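You operate a simulated robot arm through the tools that you are given. There is no shell and no other tool. Be economical: measure what you need, move in short steps, check, and stop when the job is done.

Carry out the task below with a simulated robot arm. There is one attempt and no reset: what you move stays moved.

Task
Fold down both crank knobs; shade on the night light, switch it on.

It is judged by the outcome, as a careful person would: the job done as asked, and still so three seconds after it is handed in. It fails if anything else is knocked over, pushed out of place, dropped, spilled or broken. Flat cloth is picked up by pressing the open fingertips on it (5 to 10 N) and closing them slowly along it; thin cloth reads only 2 to 8 mm in the jaws.

Robot
A 7-joint arm with a two-finger parallel gripper, fixed in place. Base frame: the origin is at the foot of the arm, x ahead of it, y to its left, z up. Lengths are in cm, angles in rad, forces in N, time in s.
With the tool pointing down near the work surface it reaches from about 16 to 64 cm from the base axis. Its first joint turns from -1.152 to 1.152 rad. Payload 1.57 kg.
The tool frame sits at the grasp point between the pads (the TCP): z along the fingers, y along the line on which they close. The tips reach 3 cm beyond it. The gripper opens to 11 cm. The fingers are 2.4 cm wide and 1.2 cm thick; the gripper's body (4.8 by 11.2 cm) begins 7.8 cm behind the TCP.
Orientation is that of the tool frame in the base frame, as [roll, pitch, yaw] about the fixed x, y, z axes, in that order (R = Rz(yaw) Ry(pitch) Rx(roll)). With the fingers straight down and closing along the base's y, the tool's x points along the base's -x, its y along +y and its z along -z.

Tools
- The arm moves only by the tool send_rows. Its argument "targets" is a list of rows, each an object of numbers (a shift or turn left out is 0, a gripper value left out holds the last): "dx", "dy", "dz": the shift along the base's x, y, z in cm; "ax", "ay", "az": the turn, a rotation vector about the base's x, y, z in rad; "fingers": the closure, from 0 (fully open) to 1 (shut). In form: [{"dx": .., "dy": .., "dz": .., "ax": .., "ay": .., "az": .., "fingers": ..}, ...]. A call has 1 to 10 rows; each row shifts and turns the commanded pose from where the row before left it. Each row takes 0.2 s and may step no farther than 5 cm and 0.15 rad from the row before; otherwise, or with a gripper value out of range, the whole call is refused. Where a pose cannot be reached the arm comes as near as it can. A force on the tool above 40 N (or 10 N above the force at the start of the call, whichever is more), or a blocked arm, ends the call early, and 0.2 s more pass. Each finger travels about 10.8 cm/s and halts on what it meets, pressing with about 39 N; the grip force reading is that of the motor and also rises with nothing between the fingers. The clock runs only during rows and for 0.2 s after the last one: add rows that do not move to give the fingers time. It gives the time, the measured TCP pose, the force on the tool (base axes), the opening and the grip force at its end, in the units of the frame above (readings bear some noise), with the torque about the TCP (base axes, N m) and any sound that the robot's microphone picked up.
- Cameras (640 x 400 px; columns grow to the right, rows downward): "scene" is fixed at [16.82, -40.76, 138.53]; the picture's right is [0.66, -0.75, 0.00], its down [-0.56, -0.49, -0.66] and it looks along [0.50, 0.44, -0.75] (base axes); focal length 351 px, centre (320, 200). "wrist" rides on the gripper at [7, 1.6, -14.1] in the tool frame; the picture's right is [-0.23, 0.97, 0.00], its down [-0.86, -0.20, -0.48] and it looks along [-0.47, -0.11, 0.88] (tool axes); focal length 222 px, centre (320, 200). There is no depth. A picture from a camera that has moved, and an enlarged one, comes with that camera's place and axes in the base frame and with its lens.
- get_image(camera): a new picture of that camera. It takes no simulated time.
- enlarge(camera, box): a new picture of the part [left, top, right, bottom] of that camera's present view, enlarged. It takes no simulated time.
- finish_job(): hands the job in; it is judged then, once.

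Go step by step. Nothing tells you positions but the pictures and the camera data: compare them with the known pose of the tool, close in by small moves and look again before you grip or let go. The budget is 120 turns and 76 pictures, counting those below and the enlarged ones. Unless the task says otherwise, let go and move clear before handing in, and close with one line.

The tools are called after ">>>" as a command line: name --argument value ..., lists and objects as JSON in quotes. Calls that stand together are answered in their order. send_rows: Moves the arm, as the interface text tells. Its arguments: {"type":"object","properties":{"targets":{"type":"array","items":{"type":"object","properties":{"dx":{"type":"number"},"dy":{"type":"number"},"dz":{"type":"number"},"ax":{"type":"number"},"ay":{"type":"number"},"az":{"type":"number"},"fingers":{"type":"number"}}}}},"required":["targets"]} The other tools are called the same way: get_image (camera) takes a picture; enlarge (camera, box) takes an enlarged picture of a part of a camera's view; finish_job () hands the job in.

At the start:

```text
clock: 0.0
tool_pos: [40.45, 0.44, 98.89]
orientation: [-3.141, 0.001, -3.141]
ft_force: [-0.1, -1.1, -1.1]
ft_torque: [-0.03, 0.01, 0.03]
grip_width: 11.01
grip_force: 0.0
```

scene: 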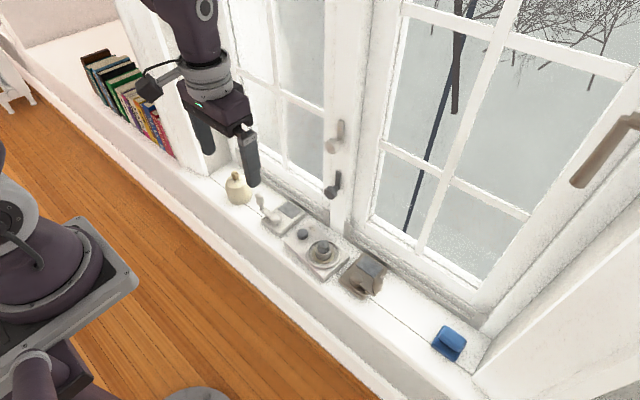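
wrist: 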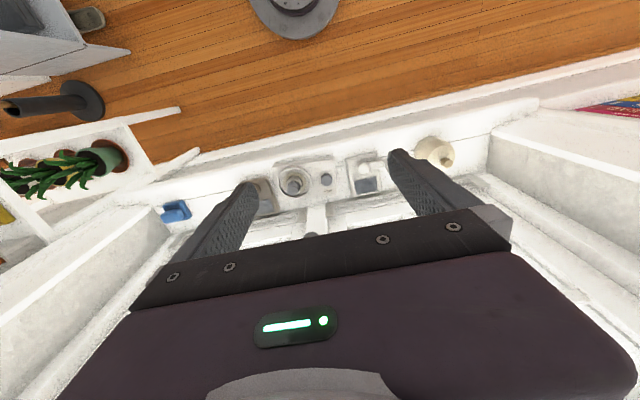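

I see a window sill with several small objects: a cream object (bell/shade?), a switch-like device, a base with a round thing, a grey box, a blue thing. I'll enlarge for details.

>>> enlarge --camera "scene" --box '[210, 150, 400, 310]'

>>> enlarge --camera "scene" --box '[290, 100, 380, 220]'

>>> enlarge --camera "wrist" --box '[150, 110, 470, 240]'

```text
2.50 times, centred on (305, 230) of scene
camera zoom: at [16.82, -40.76, 138.53], right [0.66, -0.75, 0.0], down [-0.56, -0.49, -0.66], along [0.5, 0.44, -0.75], focal length 877 px, centre (358, 125)
```

zoom: 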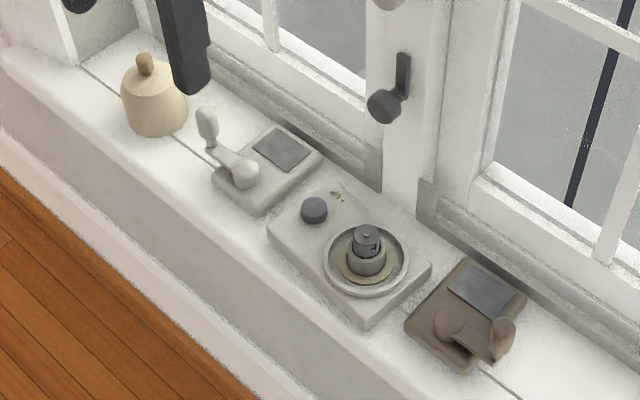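

```text
3.33 times, centred on (335, 160) of scene
camera zoom: at [16.82, -40.76, 138.53], right [0.66, -0.75, 0.0], down [-0.56, -0.49, -0.66], along [0.5, 0.44, -0.75], focal length 1170 px, centre (270, 333)
```

zoom: 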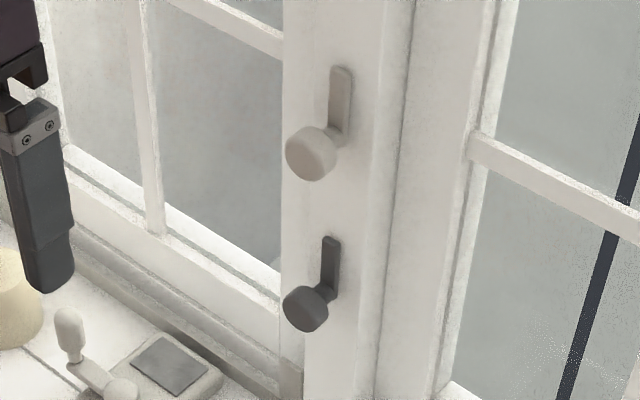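

```text
2.00 times, centred on (310, 175) of wrist
camera zoom: at [33.47, 2.12, 113.17], right [0.23, 0.97, 0.0], down [0.86, -0.2, 0.48], along [0.47, -0.11, -0.88], focal length 444 px, centre (340, 250)
```

zoom: 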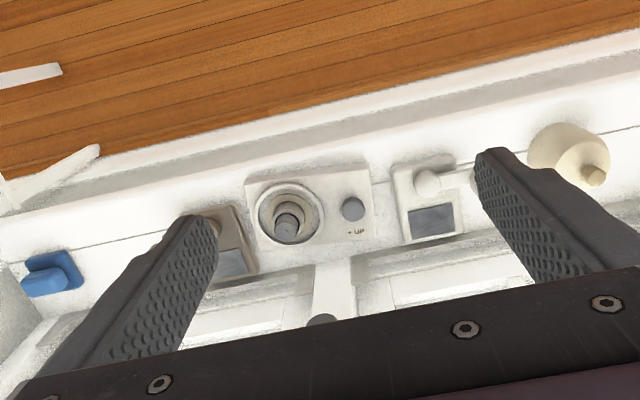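

The two crank operators (white left, brown right) flank the night light base (round socket + grey button). The cream bell shade stands at about (54, 23), sill near z≈62. I'll move closer for better views.

>>> send_rows --targets '[{"dx": 1, "dy": -2, "dz": -4}, {"dx": 1, "dy": -2, "dz": -4}, {"dx": 1, "dy": -2, "dz": -4}, {"dx": 0, "dy": -2, "dz": -3}]'

>>> get_image --camera "wrist"

```text
clock: 1.0
tool_pos: [43.28, -7.61, 83.76]
orientation: [3.142, 0.001, 3.141]
ft_force: [0.2, -0.6, -0.2]
ft_torque: [0.02, 0.02, -0.01]
grip_width: 11.0
grip_force: 0.0
```

```text
70 pictures are left
camera wrist: at [36.4, -5.89, 98.03], right [0.23, 0.97, 0.0], down [0.86, -0.2, 0.48], along [0.47, -0.11, -0.88], focal length 222 px, centre (320, 200)
```

wrist: 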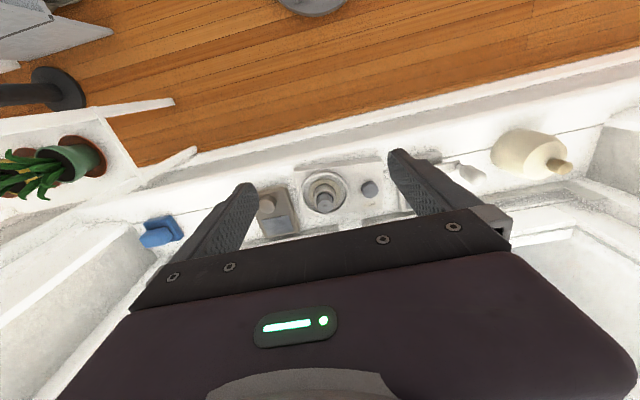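

The view is unobstructed for the light base; I'll enlarge the parts.

>>> enlarge --camera "wrist" --box '[240, 140, 400, 240]'

>>> enlarge --camera "scene" --box '[270, 215, 390, 300]'

>>> enlarge --camera "scene" --box '[220, 160, 320, 240]'

```text
4.00 times, centred on (320, 190) of wrist
camera zoom: at [36.4, -5.89, 98.03], right [0.23, 0.97, 0.0], down [0.86, -0.2, 0.48], along [0.47, -0.11, -0.88], focal length 888 px, centre (320, 240)
```

zoom: 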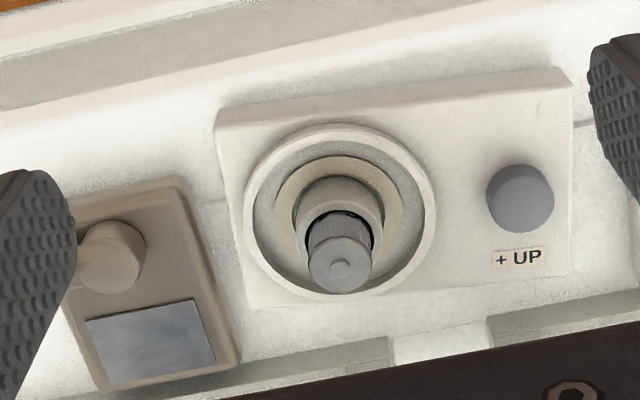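

```text
4.71 times, centred on (330, 258) of scene
camera zoom: at [16.82, -40.75, 138.53], right [0.66, -0.75, 0.0], down [-0.56, -0.49, -0.66], along [0.5, 0.44, -0.75], focal length 1651 px, centre (273, -71)
```

zoom: 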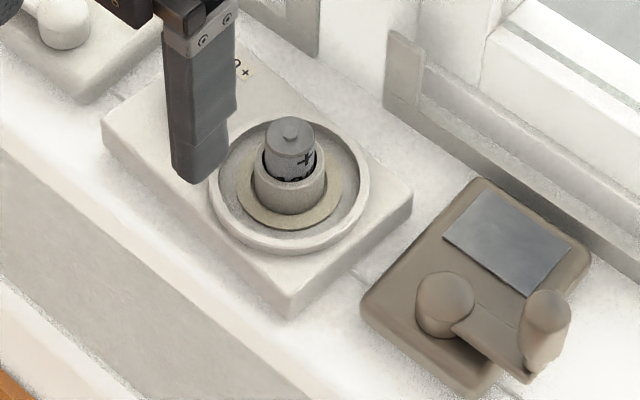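

```text
5.00 times, centred on (270, 200) of scene
camera zoom: at [16.82, -40.75, 138.53], right [0.66, -0.75, 0.0], down [-0.56, -0.49, -0.66], along [0.5, 0.44, -0.75], focal length 1754 px, centre (570, 200)
```

zoom: 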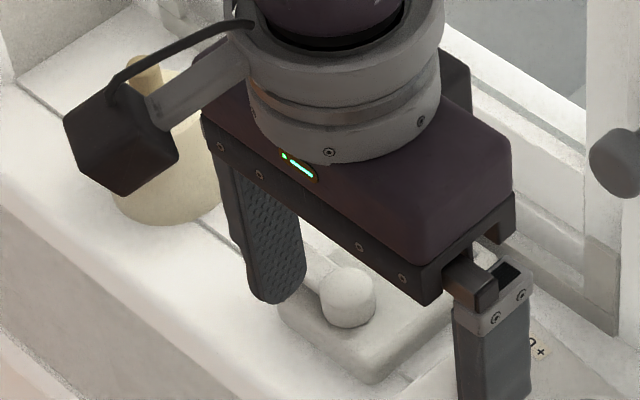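

The battery is seated with "+" up as labelled. Next I'll look at the white crank and shade up close, to see how the knobs fold.

>>> send_rows --targets '[{"dx": -1, "dy": 5, "dz": -1}, {"dx": -1, "dy": 4.9, "dz": -1}, {"dx": 0, "dy": 4.9, "dz": -1}, {"dx": 0, "dy": 4, "dz": 0}]'

>>> get_image --camera "wrist"

>>> enlarge --camera "scene" --box '[220, 160, 320, 240]'

```text
refused: row 1 steps farther than a row can; nothing moved
```

```text
66 pictures are left
camera wrist: at [36.4, -5.89, 98.03], right [0.23, 0.97, 0.0], down [0.86, -0.2, 0.48], along [0.47, -0.11, -0.88], focal length 222 px, centre (320, 200)
```

wrist: 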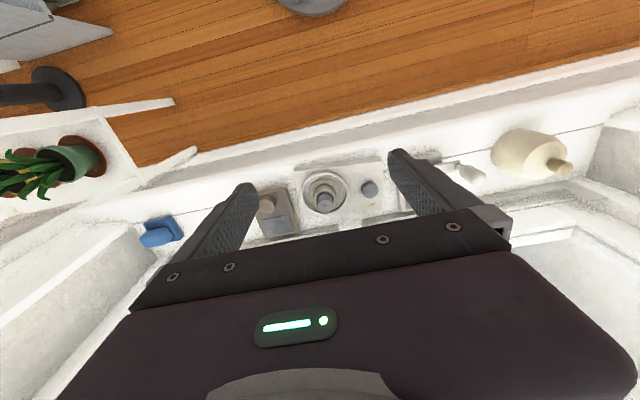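

```text
5.00 times, centred on (270, 200) of scene
camera zoom: at [16.82, -40.75, 138.53], right [0.66, -0.75, 0.0], down [-0.56, -0.49, -0.66], along [0.5, 0.44, -0.75], focal length 1754 px, centre (570, 200)
```

zoom: 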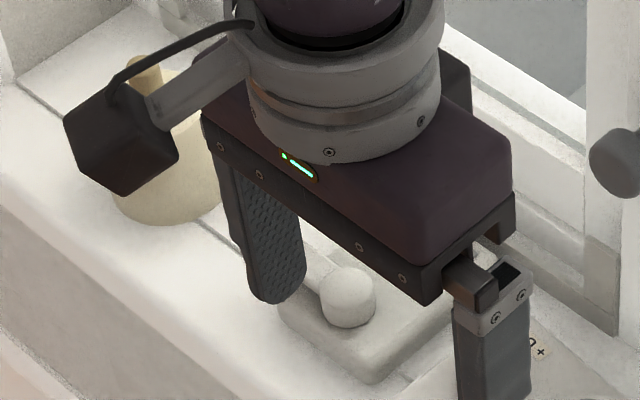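

The move was refused for step size; I'll repeat with smaller steps and then look.

>>> send_rows --targets '[{"dx": -1, "dy": 4.5, "dz": -1}, {"dx": -1, "dy": 4.5, "dz": -1}, {"dx": 0, "dy": 4.5, "dz": -1}, {"dx": 0, "dy": 4.5, "dz": 0}]'

>>> enlarge --camera "wrist" --box '[220, 120, 420, 245]'

```text
clock: 2.0
tool_pos: [41.51, 10.56, 80.76]
orientation: [-3.141, 0.0, 3.141]
ft_force: [-0.1, 0.6, 0.0]
ft_torque: [-0.01, 0.0, -0.01]
grip_width: 10.99
grip_force: 0.1
```

```text
3.20 times, centred on (320, 182) of wrist
camera zoom: at [34.59, 12.35, 94.98], right [0.23, 0.97, 0.0], down [0.85, -0.2, 0.48], along [0.47, -0.11, -0.88], focal length 711 px, centre (320, 256)
```

zoom: 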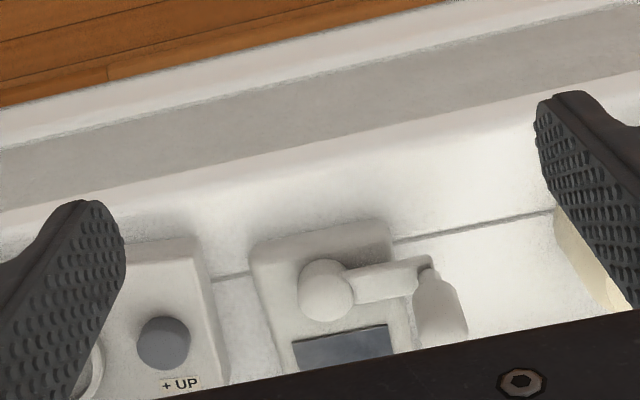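

White crank: hub ≈(53.4, 8), arm along +y, knob standing upright at ≈(53.8, 13.6) with top ≈68.7. Next I'll view the brown crank.

>>> send_rows --targets '[{"dy": -4.8}, {"dy": -4.8}, {"dy": -4.8}, {"dy": -4.8}, {"dy": -4.8}, {"dy": -4.8}]'

>>> enlarge --camera "wrist" --box '[220, 120, 420, 245]'

>>> enlarge --camera "scene" --box '[240, 175, 310, 245]'

```text
clock: 3.4
tool_pos: [41.32, -18.5, 81.01]
orientation: [-3.14, -0.002, 3.141]
ft_force: [0.6, -0.5, 0.0]
ft_torque: [0.02, 0.02, 0.0]
grip_width: 11.0
grip_force: 0.2
```

```text
3.20 times, centred on (320, 182) of wrist
camera zoom: at [34.39, -16.77, 95.21], right [0.23, 0.97, 0.0], down [0.86, -0.2, 0.48], along [0.47, -0.11, -0.88], focal length 711 px, centre (320, 256)
```

zoom: 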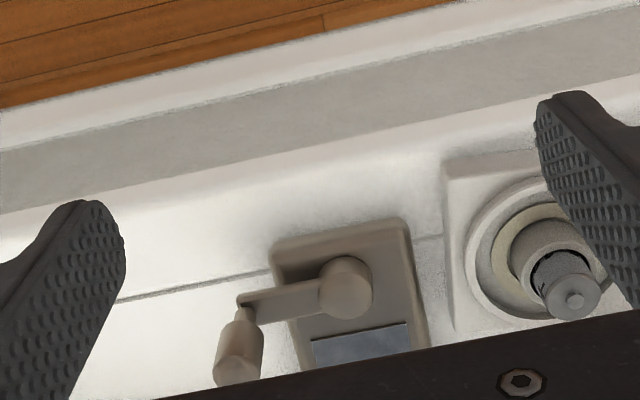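

```text
5.71 times, centred on (275, 210) of scene
camera zoom: at [16.82, -40.75, 138.53], right [0.66, -0.75, 0.0], down [-0.56, -0.49, -0.66], along [0.5, 0.44, -0.75], focal length 2005 px, centre (577, 143)
```

zoom: 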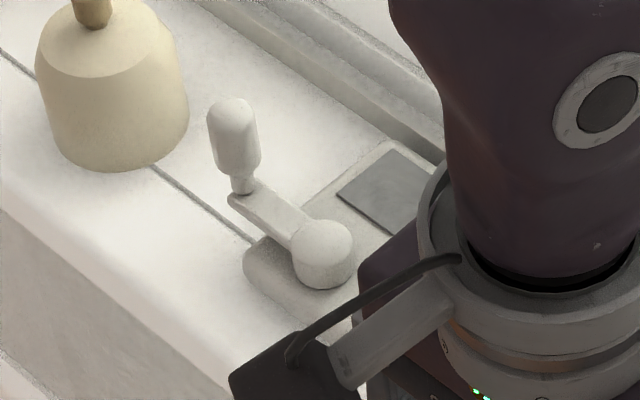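

Both knobs stand upright at the outer ends of their arms. I'll zoom in on the hinges to tell which way they fold.

>>> enlarge --camera "scene" --box '[253, 188, 281, 214]'

>>> enlarge --camera "wrist" --box '[275, 195, 345, 240]'

```text
15.38 times, centred on (267, 201) of scene
camera zoom: at [16.82, -40.75, 138.53], right [0.66, -0.75, 0.0], down [-0.56, -0.49, -0.66], along [0.5, 0.44, -0.75], focal length 5398 px, centre (1135, 185)
```

zoom: 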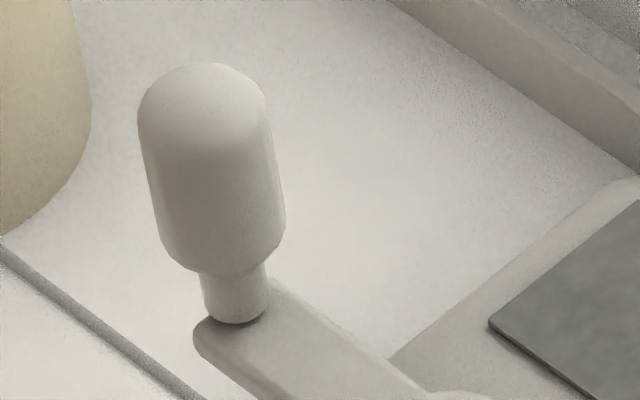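

```text
8.89 times, centred on (310, 218) of wrist
camera zoom: at [34.39, -16.77, 95.21], right [0.23, 0.97, 0.0], down [0.86, -0.2, 0.48], along [0.47, -0.11, -0.88], focal length 1974 px, centre (409, 44)
```

zoom: 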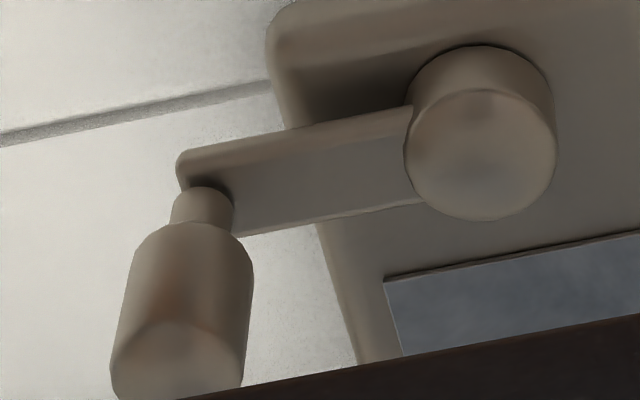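

Nothing reveals the hinge direction, so I'll straddle the brown knob with partly closed fingers and test gently. First I move above it at ≈(54, -25.3).

>>> send_rows --targets '[{"dx": 4.2, "dy": -2.3, "fingers": 0.45}, {"dx": 4.2, "dy": -2.2}, {"dx": 4.2, "dy": -2.2, "dz": -1}, {"dz": -4}, {}]'

>>> get_image --camera "wrist"

>>> enlarge --camera "scene" --box '[310, 210, 430, 310]'

```text
clock: 4.6
tool_pos: [54.19, -25.11, 75.88]
orientation: [-3.141, -0.001, -3.141]
ft_force: [-0.3, -0.5, -0.7]
ft_torque: [0.0, 0.02, 0.0]
grip_width: 6.06
grip_force: 0.1
```

```text
59 pictures are left
camera wrist: at [47.25, -23.39, 90.07], right [0.23, 0.97, 0.0], down [0.86, -0.2, 0.48], along [0.47, -0.11, -0.88], focal length 222 px, centre (320, 200)
```

wrist: 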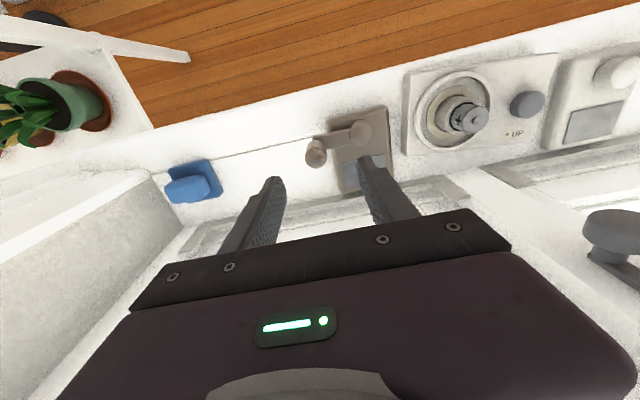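

```text
4.00 times, centred on (370, 260) of scene
camera zoom: at [16.82, -40.76, 138.53], right [0.66, -0.75, 0.0], down [-0.56, -0.49, -0.66], along [0.5, 0.44, -0.75], focal length 1403 px, centre (120, -40)
```

zoom: 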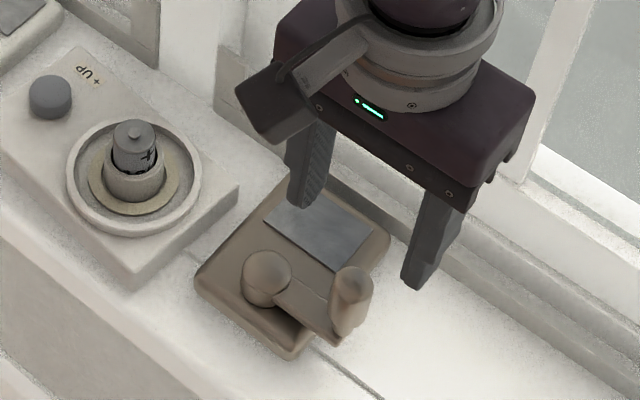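

The knob is centred between the fingers, about 0.6 cm nearer the robot. I'll lower so the tips straddle its upper half, then nudge inward (+y).

>>> send_rows --targets '[{"dx": -0.5, "dz": -3.5}, {"dz": -3.3}, {}]'

>>> enlarge --camera "scene" --box '[320, 220, 400, 300]'

```text
clock: 5.4
tool_pos: [53.78, -25.05, 69.07]
orientation: [-3.141, 0.0, -3.14]
ft_force: [-0.1, 0.4, 0.1]
ft_torque: [-0.01, 0.0, 0.0]
grip_width: 6.04
grip_force: 0.1
```

```text
5.00 times, centred on (360, 260) of scene
camera zoom: at [16.82, -40.76, 138.53], right [0.66, -0.75, 0.0], down [-0.56, -0.49, -0.66], along [0.5, 0.44, -0.75], focal length 1754 px, centre (120, -100)
```

zoom: 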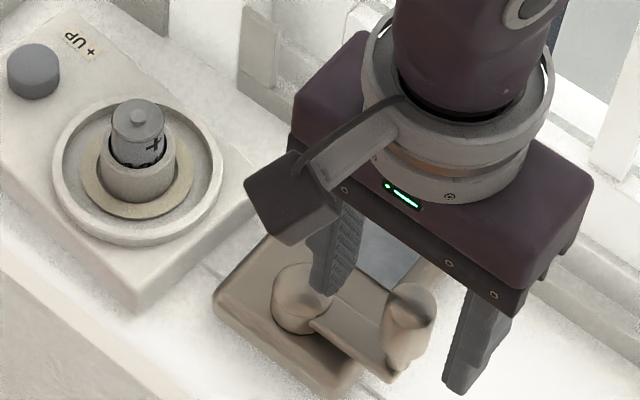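

Clearances look right. I'll nudge +y in small steps and read force.

>>> send_rows --targets '[{"dy": 1.5}, {"dy": 0.5}, {"dy": 0.3}, {"dy": 0.3}, {}]'

```text
clock: 6.6
tool_pos: [53.57, -22.71, 69.25]
orientation: [-3.139, -0.002, 3.14]
ft_force: [2.4, -21.2, -2.8]
ft_torque: [-0.5, -0.12, 0.05]
grip_width: 7.88
grip_force: 11.0
```

There's 21 N resistance and the finger is being pushed back, so inward may be blocked. I'll look before doing more.

>>> enlarge --camera "scene" --box '[320, 220, 400, 300]'

```text
5.00 times, centred on (360, 260) of scene
camera zoom: at [16.83, -40.8, 138.52], right [0.66, -0.75, 0.0], down [-0.56, -0.49, -0.66], along [0.5, 0.44, -0.75], focal length 1754 px, centre (120, -100)
```

zoom: 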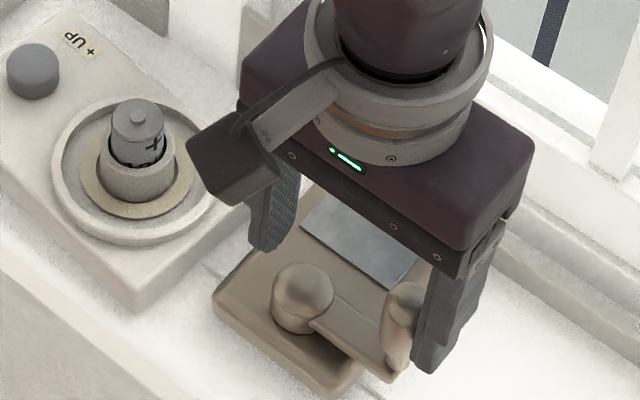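

The knob did not budge inward. I'll back off and try outward (-y).

>>> send_rows --targets '[{"dy": -1.5}, {"dy": -1.5}, {"dy": -1.4}, {"dy": -0.4}, {"dy": -0.3}, {}]'

>>> enlarge --camera "scene" --box '[320, 220, 400, 300]'

```text
clock: 8.0
tool_pos: [53.57, -27.43, 69.02]
orientation: [3.141, -0.001, -3.14]
ft_force: [-0.4, 1.5, 1.3]
ft_torque: [0.13, 0.0, 0.02]
grip_width: 6.25
grip_force: 1.6
```

```text
5.00 times, centred on (360, 260) of scene
camera zoom: at [16.82, -40.75, 138.54], right [0.66, -0.75, 0.0], down [-0.56, -0.49, -0.66], along [0.5, 0.44, -0.75], focal length 1754 px, centre (120, -100)
```

zoom: 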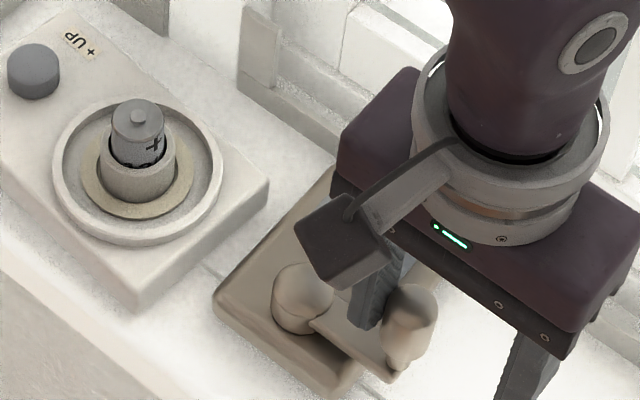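

Contact is just beginning on the outward side (1.5 N). Continuing in small steps.

>>> send_rows --targets '[{"dy": -0.3}, {"dy": -0.3}, {"dy": -0.3}, {}]'

>>> enlarge --camera "scene" --box '[320, 220, 400, 300]'

```text
clock: 9.0
tool_pos: [53.5, -28.44, 69.01]
orientation: [-3.141, 0.001, 3.142]
ft_force: [1.2, 1.4, 2.2]
ft_torque: [0.09, 0.01, -0.04]
grip_width: 6.18
grip_force: 0.7
```

```text
5.00 times, centred on (360, 260) of scene
camera zoom: at [16.82, -40.75, 138.53], right [0.66, -0.75, 0.0], down [-0.56, -0.49, -0.66], along [0.5, 0.44, -0.75], focal length 1754 px, centre (120, -100)
```

zoom: 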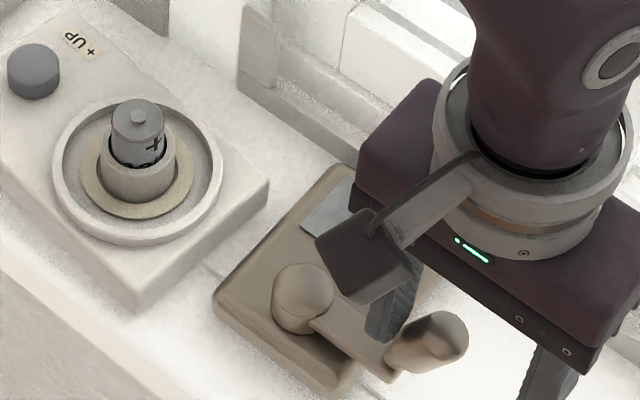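

It folds outward easily. I'll continue pushing outward.

>>> send_rows --targets '[{"dy": -0.5}, {"dy": -0.5}, {"dy": -0.5}, {"dy": -0.5, "dz": -0.3}, {"dy": -0.5, "dz": -0.3}, {}]'

>>> enlarge --camera "scene" --box '[320, 220, 400, 300]'

```text
clock: 10.4
tool_pos: [53.52, -31.04, 68.68]
orientation: [-3.141, 0.0, 3.142]
ft_force: [-0.3, -0.2, 0.2]
ft_torque: [0.0, -0.04, 0.02]
grip_width: 6.07
grip_force: 0.1
```

```text
5.00 times, centred on (360, 260) of scene
camera zoom: at [16.82, -40.76, 138.53], right [0.66, -0.75, 0.0], down [-0.56, -0.49, -0.66], along [0.5, 0.44, -0.75], focal length 1754 px, centre (120, -100)
```

zoom: 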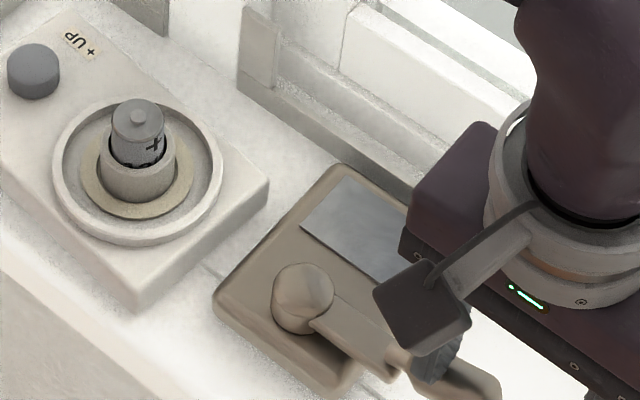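

There's no more force, so it likely dropped flat. I'll press gently down a bit, then lift and look.

>>> send_rows --targets '[{"dz": -0.4}, {"dz": -0.4}, {"dz": -0.3}, {}]'

```text
clock: 11.4
tool_pos: [53.63, -31.08, 67.66]
orientation: [-3.14, 0.005, -3.141]
ft_force: [-3.0, -0.4, 35.6]
ft_torque: [1.28, -0.1, 0.32]
grip_width: 6.08
grip_force: 0.1
```

It's at the bottom stop (tip at z≈64.7). Lifting away and checking.

>>> send_rows --targets '[{"dz": 2}, {"dz": 4.5}, {"dx": -4, "dz": 2}, {"dx": -4, "dy": 2}]'

>>> enlarge --camera "scene" --box '[320, 220, 400, 300]'

>>> get_image --camera "wrist"

```text
clock: 12.4
tool_pos: [45.54, -28.9, 75.97]
orientation: [3.142, 0.002, -3.141]
ft_force: [0.0, 0.2, -0.3]
ft_torque: [0.0, -0.03, 0.01]
grip_width: 6.03
grip_force: 0.0
```

```text
5.00 times, centred on (360, 260) of scene
camera zoom: at [16.82, -40.76, 138.53], right [0.66, -0.75, 0.0], down [-0.56, -0.49, -0.66], along [0.5, 0.44, -0.75], focal length 1754 px, centre (120, -100)
```

zoom: 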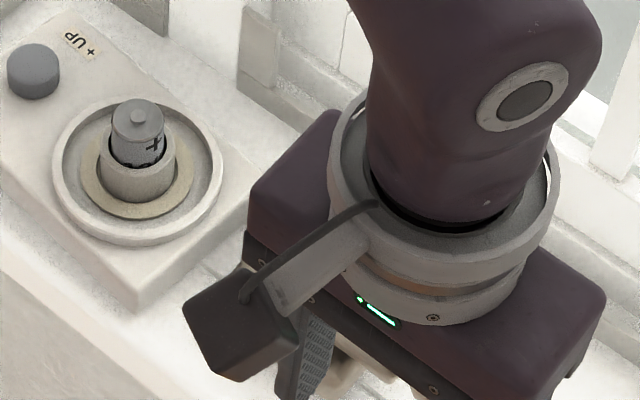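

```text
51 pictures are left
camera wrist: at [38.59, -27.17, 90.22], right [0.23, 0.97, 0.0], down [0.85, -0.2, 0.48], along [0.47, -0.11, -0.88], focal length 222 px, centre (320, 200)
```

wrist: 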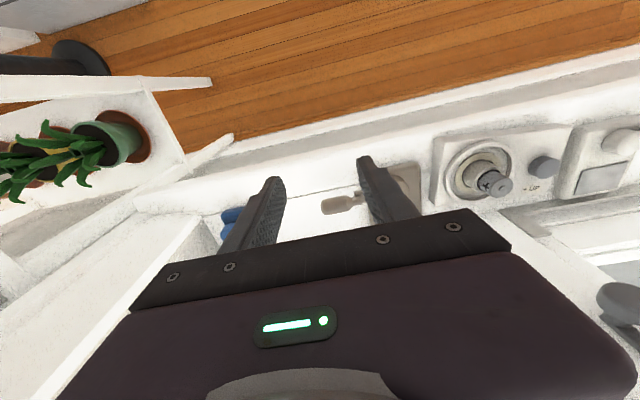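

The brown knob lies flat. Next is the shade first (to clear space for the white knob's outward fold). I'll go look at it closely.

>>> send_rows --targets '[{"dx": -1, "dz": 4}, {"dy": 4.9}, {"dy": 4.9}, {"dy": 4.9}, {"dy": 4.9}, {"dy": 4.9}, {"dy": 4.9}, {"dy": 4.9}, {"dy": 4.9}, {"dy": 4.9}]'

>>> send_rows --targets '[{"dy": 4.9}, {"dy": 2}, {"dx": 3}]'

>>> get_image --camera "wrist"

>>> enlarge --camera "scene" --box '[210, 150, 310, 230]'

```text
clock: 14.6
tool_pos: [44.87, 15.1, 79.93]
orientation: [3.141, 0.001, 3.141]
ft_force: [-0.5, -0.2, 0.6]
ft_torque: [-0.06, 0.0, 0.02]
grip_width: 6.05
grip_force: 0.2
```

```text
clock: 15.4
tool_pos: [47.8, 22.01, 80.02]
orientation: [3.142, 0.0, 3.14]
ft_force: [0.6, 0.5, 1.3]
ft_torque: [0.0, -0.01, 0.01]
grip_width: 6.06
grip_force: 0.0
```

```text
50 pictures are left
camera wrist: at [40.69, 23.81, 94.23], right [0.23, 0.97, 0.0], down [0.86, -0.2, 0.48], along [0.47, -0.11, -0.88], focal length 222 px, centre (320, 200)
```

wrist: 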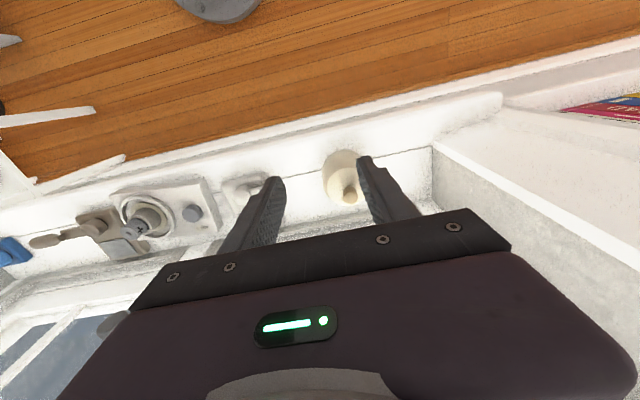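

```text
5.00 times, centred on (260, 190) of scene
camera zoom: at [16.82, -40.75, 138.53], right [0.66, -0.75, 0.0], down [-0.56, -0.49, -0.66], along [0.5, 0.44, -0.75], focal length 1754 px, centre (620, 250)
```

zoom: 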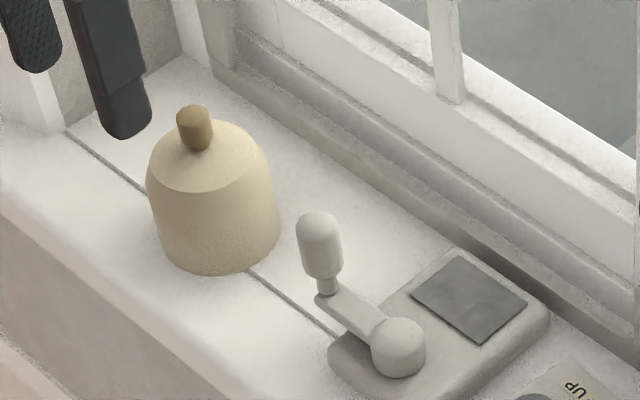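

The shade's knob is ≈2 cm tall and 2 cm wide at roughly (54.5, 24, 69). I'll move above it and refine.

>>> send_rows --targets '[{"dx": 4, "dy": 1.2, "dz": -1}, {"dx": 2.6, "dy": 1, "dz": -1}, {}]'

>>> enlarge --camera "wrist" --box '[220, 100, 420, 225]'

>>> enlarge --camera "scene" --box '[210, 150, 270, 200]'

```text
clock: 16.2
tool_pos: [54.17, 24.42, 77.92]
orientation: [-3.141, 0.0, 3.141]
ft_force: [0.5, -0.9, -0.2]
ft_torque: [-0.01, -0.02, 0.01]
grip_width: 6.07
grip_force: 0.0
```

```text
3.20 times, centred on (320, 162) of wrist
camera zoom: at [47.24, 26.06, 92.13], right [0.23, 0.97, 0.0], down [0.86, -0.2, 0.48], along [0.47, -0.11, -0.88], focal length 711 px, centre (320, 320)
```

zoom: 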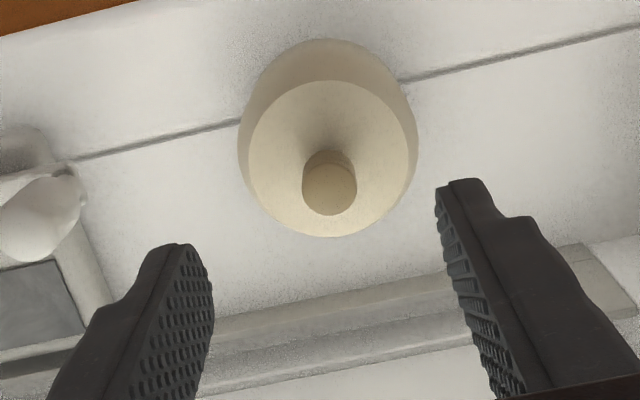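

```text
8.00 times, centred on (240, 175) of scene
camera zoom: at [16.82, -40.76, 138.53], right [0.66, -0.75, 0.0], down [-0.56, -0.49, -0.66], along [0.5, 0.44, -0.75], focal length 2807 px, centre (960, 400)
```

zoom: 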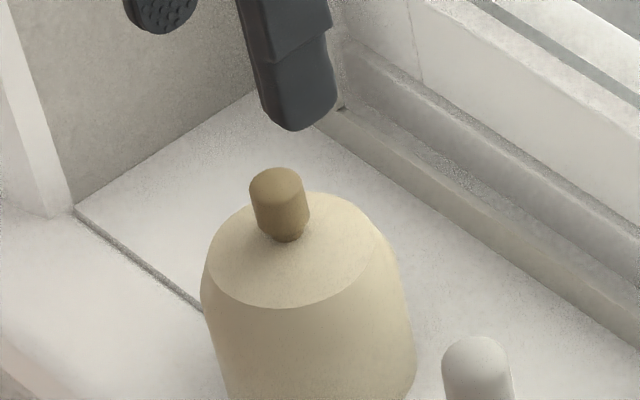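

Knob top ≈(54.7, 24.6, 69.2). I'll descend with tips just above the shoulder.

>>> send_rows --targets '[{"dx": 0.5, "dy": 0.2, "dz": -3}, {"dz": -3}, {"dz": -1.2}, {}]'

>>> enlarge --camera "wrist" --box '[220, 100, 420, 225]'

>>> enlarge --camera "scene" --box '[210, 150, 270, 200]'

```text
clock: 17.2
tool_pos: [54.44, 24.5, 70.62]
orientation: [-3.14, 0.001, 3.142]
ft_force: [-0.6, 0.0, 0.6]
ft_torque: [-0.03, -0.02, 0.01]
grip_width: 6.04
grip_force: 0.0
```

```text
3.20 times, centred on (320, 162) of wrist
camera zoom: at [47.53, 26.23, 84.89], right [0.23, 0.97, 0.0], down [0.86, -0.2, 0.48], along [0.47, -0.11, -0.88], focal length 711 px, centre (320, 320)
```

zoom: 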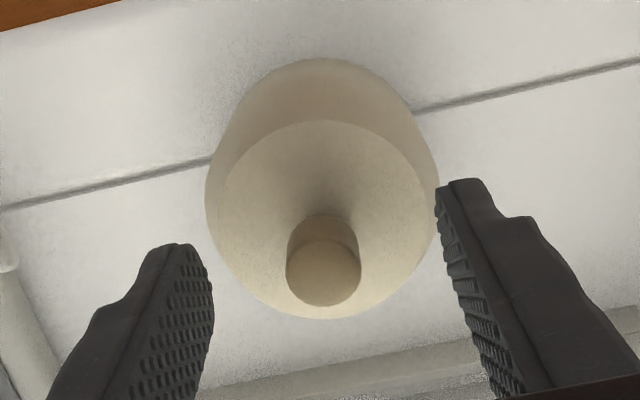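

```text
8.00 times, centred on (240, 175) of scene
camera zoom: at [16.82, -40.76, 138.53], right [0.66, -0.75, 0.0], down [-0.56, -0.49, -0.66], along [0.5, 0.44, -0.75], focal length 2807 px, centre (960, 400)
```

zoom: 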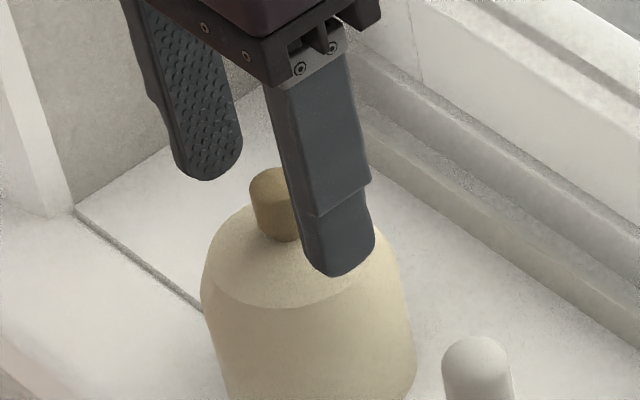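

Aligned within 2 mm. Closing gently on the knob.

>>> send_rows --targets '[{"dx": 0.15, "dy": 0.1, "dz": -0.1, "fingers": 0.6}, {"fingers": 0.75}, {"fingers": 0.85}, {"fingers": 0.9}, {}]'

>>> enlarge --camera "scene" --box '[210, 150, 270, 200]'

```text
clock: 18.4
tool_pos: [54.58, 24.62, 70.63]
orientation: [3.142, 0.001, 3.141]
ft_force: [-0.4, 0.3, 0.5]
ft_torque: [0.0, -0.02, 0.0]
grip_width: 1.78
grip_force: 32.6
```

```text
8.00 times, centred on (240, 175) of scene
camera zoom: at [16.82, -40.76, 138.53], right [0.66, -0.75, 0.0], down [-0.56, -0.49, -0.66], along [0.5, 0.44, -0.75], focal length 2807 px, centre (960, 400)
```

zoom: 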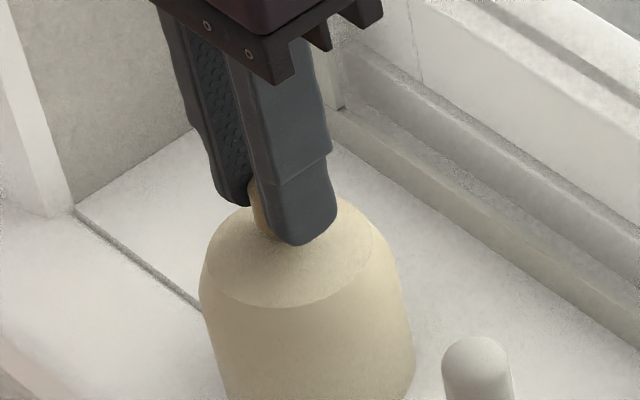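

Gripped at 1.8 cm. Lifting slowly.

>>> send_rows --targets '[{"dz": 0.5, "fingers": 1.0}, {"dz": 1}, {"dz": 1.5}, {}]'

>>> enlarge --camera "scene" --box '[200, 130, 320, 230]'

```text
clock: 19.4
tool_pos: [54.9, 24.64, 73.67]
orientation: [3.141, -0.001, 3.142]
ft_force: [0.0, 0.6, -0.2]
ft_torque: [-0.02, -0.01, 0.0]
grip_width: 1.77
grip_force: 32.3
```

```text
4.00 times, centred on (260, 180) of scene
camera zoom: at [16.82, -40.76, 138.53], right [0.66, -0.75, 0.0], down [-0.56, -0.49, -0.66], along [0.5, 0.44, -0.75], focal length 1403 px, centre (560, 280)
```

zoom: 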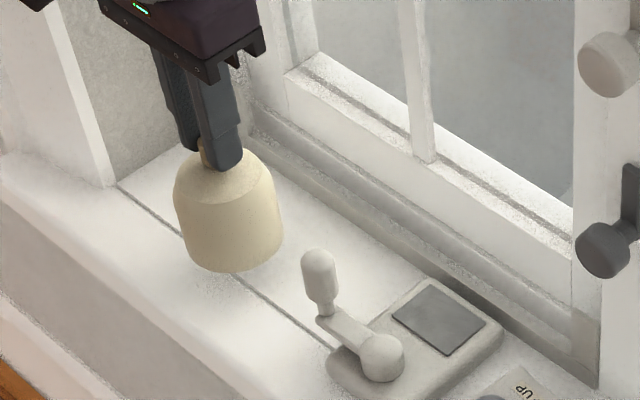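

Shade is held upright and light. I'll raise it and carry it back from the window over toward the lamp.

>>> send_rows --targets '[{"dz": 3}, {"dz": 3}, {"dx": -2, "dz": 3}, {"dx": -3, "dy": -3}, {"dx": -2, "dy": -4}, {"dy": -4.5}, {"dy": -4.5}, {"dy": -4.5}, {"dy": -4.5}, {"dy": -4.5}]'

>>> send_rows --targets '[{"dy": -3.2}, {"dx": 2, "dy": -1}, {"dx": 2}, {"dx": 2}, {}]'

>>> get_image --camera "scene"

>>> get_image --camera "wrist"

```text
clock: 21.6
tool_pos: [48.07, -4.89, 82.74]
orientation: [3.141, -0.002, -3.138]
ft_force: [0.0, 0.1, -0.8]
ft_torque: [0.04, 0.06, 0.01]
grip_width: 1.77
grip_force: 32.7
```

```text
clock: 22.8
tool_pos: [54.03, -9.03, 82.67]
orientation: [3.141, 0.001, -3.141]
ft_force: [0.0, 0.3, 1.0]
ft_torque: [0.02, -0.03, 0.04]
grip_width: 1.73
grip_force: 32.0
```

```text
42 pictures are left
```

scene: 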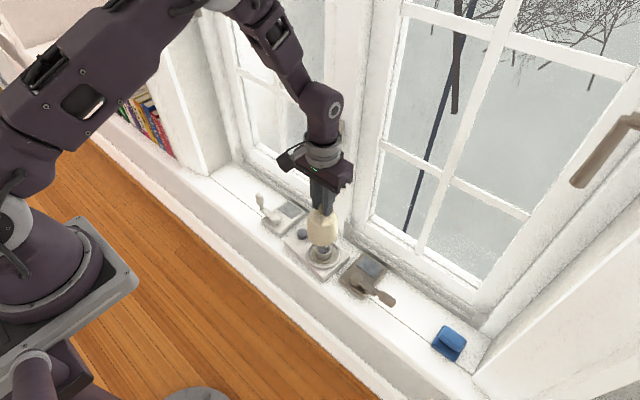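

```text
41 pictures are left
camera wrist: at [46.98, -7.36, 96.92], right [0.23, 0.97, 0.0], down [0.86, -0.2, 0.48], along [0.47, -0.11, -0.88], focal length 222 px, centre (320, 200)
```

wrist: 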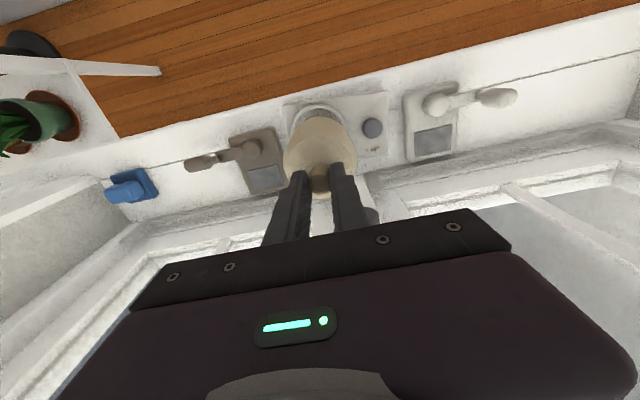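

The shade hangs over the lamp. I'll lower to just above the battery top and check alignment.

>>> send_rows --targets '[{"dz": -2}, {"dz": -1.7}, {}]'

>>> enlarge --camera "scene" --box '[280, 205, 370, 285]'

>>> enlarge --camera "wrist" --box '[250, 80, 390, 200]'

```text
clock: 23.6
tool_pos: [53.84, -9.33, 79.06]
orientation: [3.141, 0.001, 3.142]
ft_force: [0.8, 0.3, -0.2]
ft_torque: [0.02, 0.0, 0.03]
grip_width: 1.78
grip_force: 32.5
```

```text
5.00 times, centred on (325, 245) of scene
camera zoom: at [16.82, -40.76, 138.53], right [0.66, -0.75, 0.0], down [-0.56, -0.49, -0.66], along [0.5, 0.44, -0.75], focal length 1754 px, centre (295, -25)
```

zoom: 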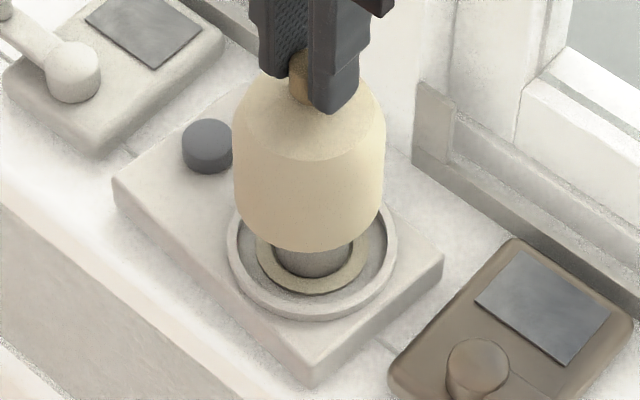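

```text
3.33 times, centred on (320, 140) of wrist
camera zoom: at [46.9, -7.53, 93.24], right [0.23, 0.97, 0.0], down [0.86, -0.2, 0.48], along [0.47, -0.11, -0.88], focal length 740 px, centre (320, 400)
```

zoom: 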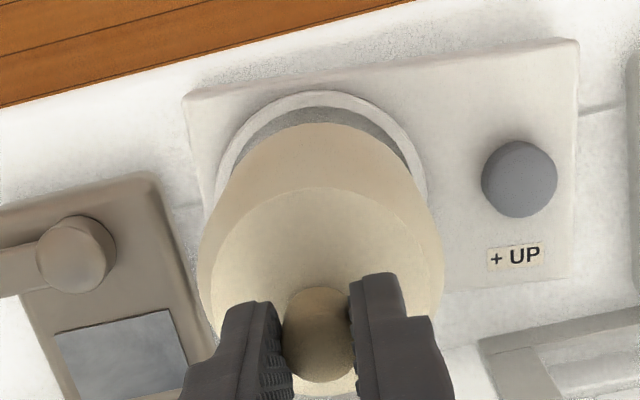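

Sizing suggests the shade nests inside the ring with small clearance. I'll lower to ~1 cm above the ring and compare carefully.

>>> send_rows --targets '[{"dz": -1.8}, {"dz": -1.6}, {}, {}]'

>>> enlarge --camera "scene" --box '[290, 220, 360, 285]'

>>> enlarge --camera "wrist" --box '[250, 80, 390, 200]'

```text
clock: 24.6
tool_pos: [53.79, -9.16, 75.52]
orientation: [-3.14, 0.0, 3.141]
ft_force: [0.1, 0.2, -0.8]
ft_torque: [0.02, -0.01, -0.01]
grip_width: 1.77
grip_force: 32.3
```

```text
6.15 times, centred on (325, 252) of scene
camera zoom: at [16.82, -40.76, 138.53], right [0.66, -0.75, 0.0], down [-0.56, -0.49, -0.66], along [0.5, 0.44, -0.75], focal length 2159 px, centre (289, -123)
```

zoom: 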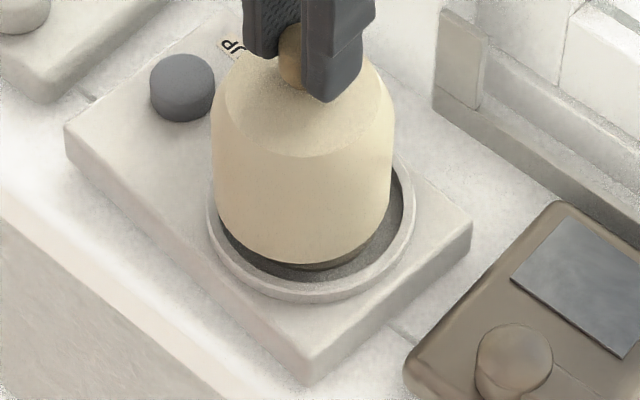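

```text
3.33 times, centred on (320, 140) of wrist
camera zoom: at [46.87, -7.39, 89.84], right [0.23, 0.97, 0.0], down [0.86, -0.2, 0.48], along [0.47, -0.11, -0.88], focal length 740 px, centre (320, 400)
```

zoom: 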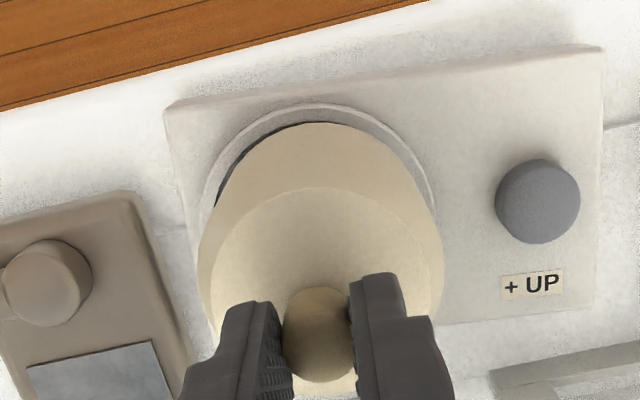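

The shade needs to shift about 3 mm toward -y to be centred in the ring. Adjusting and lowering a touch.

>>> send_rows --targets '[{"dx": 0.08, "dy": -0.28}, {"dz": -0.5}, {}, {}]'

>>> enlarge --camera "scene" --box '[300, 240, 350, 280]'

>>> enlarge --camera "wrist" --box '[280, 95, 360, 160]'

```text
clock: 25.6
tool_pos: [53.85, -9.37, 75.18]
orientation: [3.14, 0.001, 3.14]
ft_force: [-0.7, 0.2, -0.8]
ft_torque: [-0.01, -0.03, -0.03]
grip_width: 1.77
grip_force: 31.9
```

```text
10.00 times, centred on (325, 260) of scene
camera zoom: at [16.82, -40.76, 138.53], right [0.66, -0.75, 0.0], down [-0.56, -0.49, -0.66], along [0.5, 0.44, -0.75], focal length 3508 px, centre (270, -400)
```

zoom: 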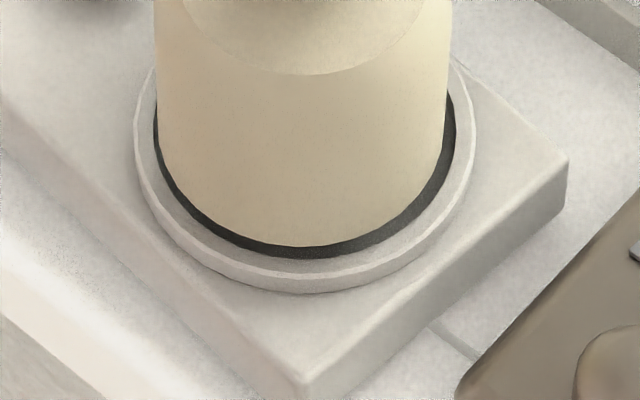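

```text
6.15 times, centred on (320, 128) of wrist
camera zoom: at [46.89, -7.73, 89.34], right [0.23, 0.97, 0.0], down [0.86, -0.2, 0.48], along [0.47, -0.11, -0.88], focal length 1367 px, centre (320, 646)
```

zoom: 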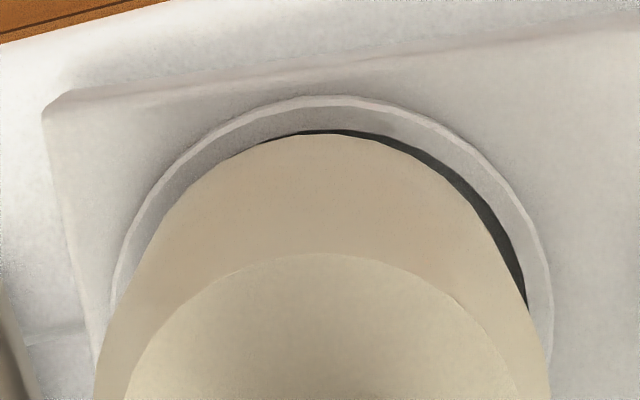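

Centering is within ~1 mm, with ~2–3 mm clearance. Lowering in small steps while monitoring force.

>>> send_rows --targets '[{"dx": 0.05, "dy": 0.06, "dz": -0.3}, {"dz": -0.3}, {"dz": -0.3}, {}]'

>>> enlarge --camera "scene" --box '[300, 240, 350, 280]'

>>> enlarge --camera "wrist" --box '[280, 95, 360, 160]'

```text
clock: 26.6
tool_pos: [53.93, -9.41, 74.26]
orientation: [3.141, 0.002, -3.141]
ft_force: [1.7, -0.5, -1.6]
ft_torque: [0.0, -0.19, 0.01]
grip_width: 1.77
grip_force: 32.5
```

```text
10.00 times, centred on (325, 260) of scene
camera zoom: at [16.83, -40.76, 138.53], right [0.66, -0.75, 0.0], down [-0.56, -0.49, -0.66], along [0.5, 0.44, -0.75], focal length 3508 px, centre (270, -400)
```

zoom: 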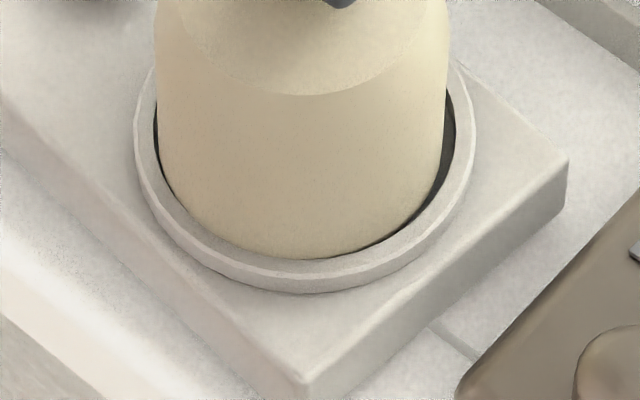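

```text
6.15 times, centred on (320, 128) of wrist
camera zoom: at [46.91, -7.67, 88.4], right [0.23, 0.97, 0.0], down [0.85, -0.2, 0.48], along [0.47, -0.11, -0.88], focal length 1367 px, centre (320, 646)
```

zoom: 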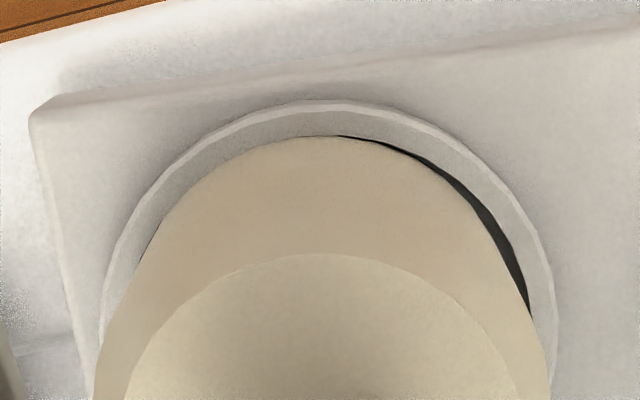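

Slight side contact from the room side (+x push), so I'll shift +x by 1.5 mm and continue down.

>>> send_rows --targets '[{"dx": 0.15, "dy": 0.05}, {"dz": -0.3}, {"dz": -0.3}, {}]'

>>> enlarge --camera "scene" --box '[300, 240, 350, 280]'

```text
clock: 27.6
tool_pos: [53.92, -9.31, 73.58]
orientation: [-3.141, -0.001, -3.141]
ft_force: [-4.4, 3.0, 19.2]
ft_torque: [0.06, 0.2, 0.02]
grip_width: 1.77
grip_force: 33.0
```

```text
10.00 times, centred on (325, 260) of scene
camera zoom: at [16.78, -40.74, 138.54], right [0.66, -0.75, 0.0], down [-0.56, -0.49, -0.66], along [0.5, 0.44, -0.75], focal length 3508 px, centre (270, -400)
```

zoom: 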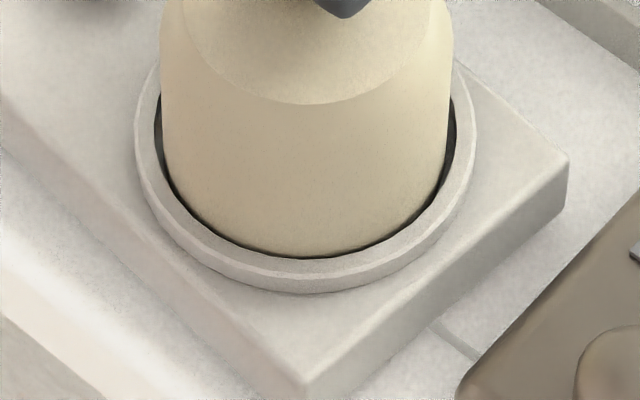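

Seated and centred, with 19 N of floor contact. I'll relieve pressure and open the fingers slightly.

>>> send_rows --targets '[{"dz": 0.2}, {"fingers": 0.78}, {}, {}]'

>>> enlarge --camera "scene" --box '[280, 205, 370, 285]'

```text
clock: 28.6
tool_pos: [54.09, -9.37, 73.79]
orientation: [-3.142, 0.001, -3.141]
ft_force: [0.4, -0.5, -0.4]
ft_torque: [0.04, -0.01, -0.01]
grip_width: 2.42
grip_force: 0.0
```

```text
5.00 times, centred on (325, 245) of scene
camera zoom: at [16.82, -40.76, 138.53], right [0.66, -0.75, 0.0], down [-0.56, -0.49, -0.66], along [0.5, 0.44, -0.75], focal length 1754 px, centre (295, -25)
```

zoom: 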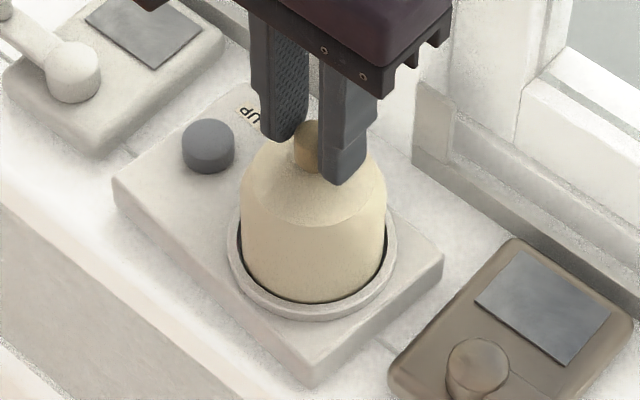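

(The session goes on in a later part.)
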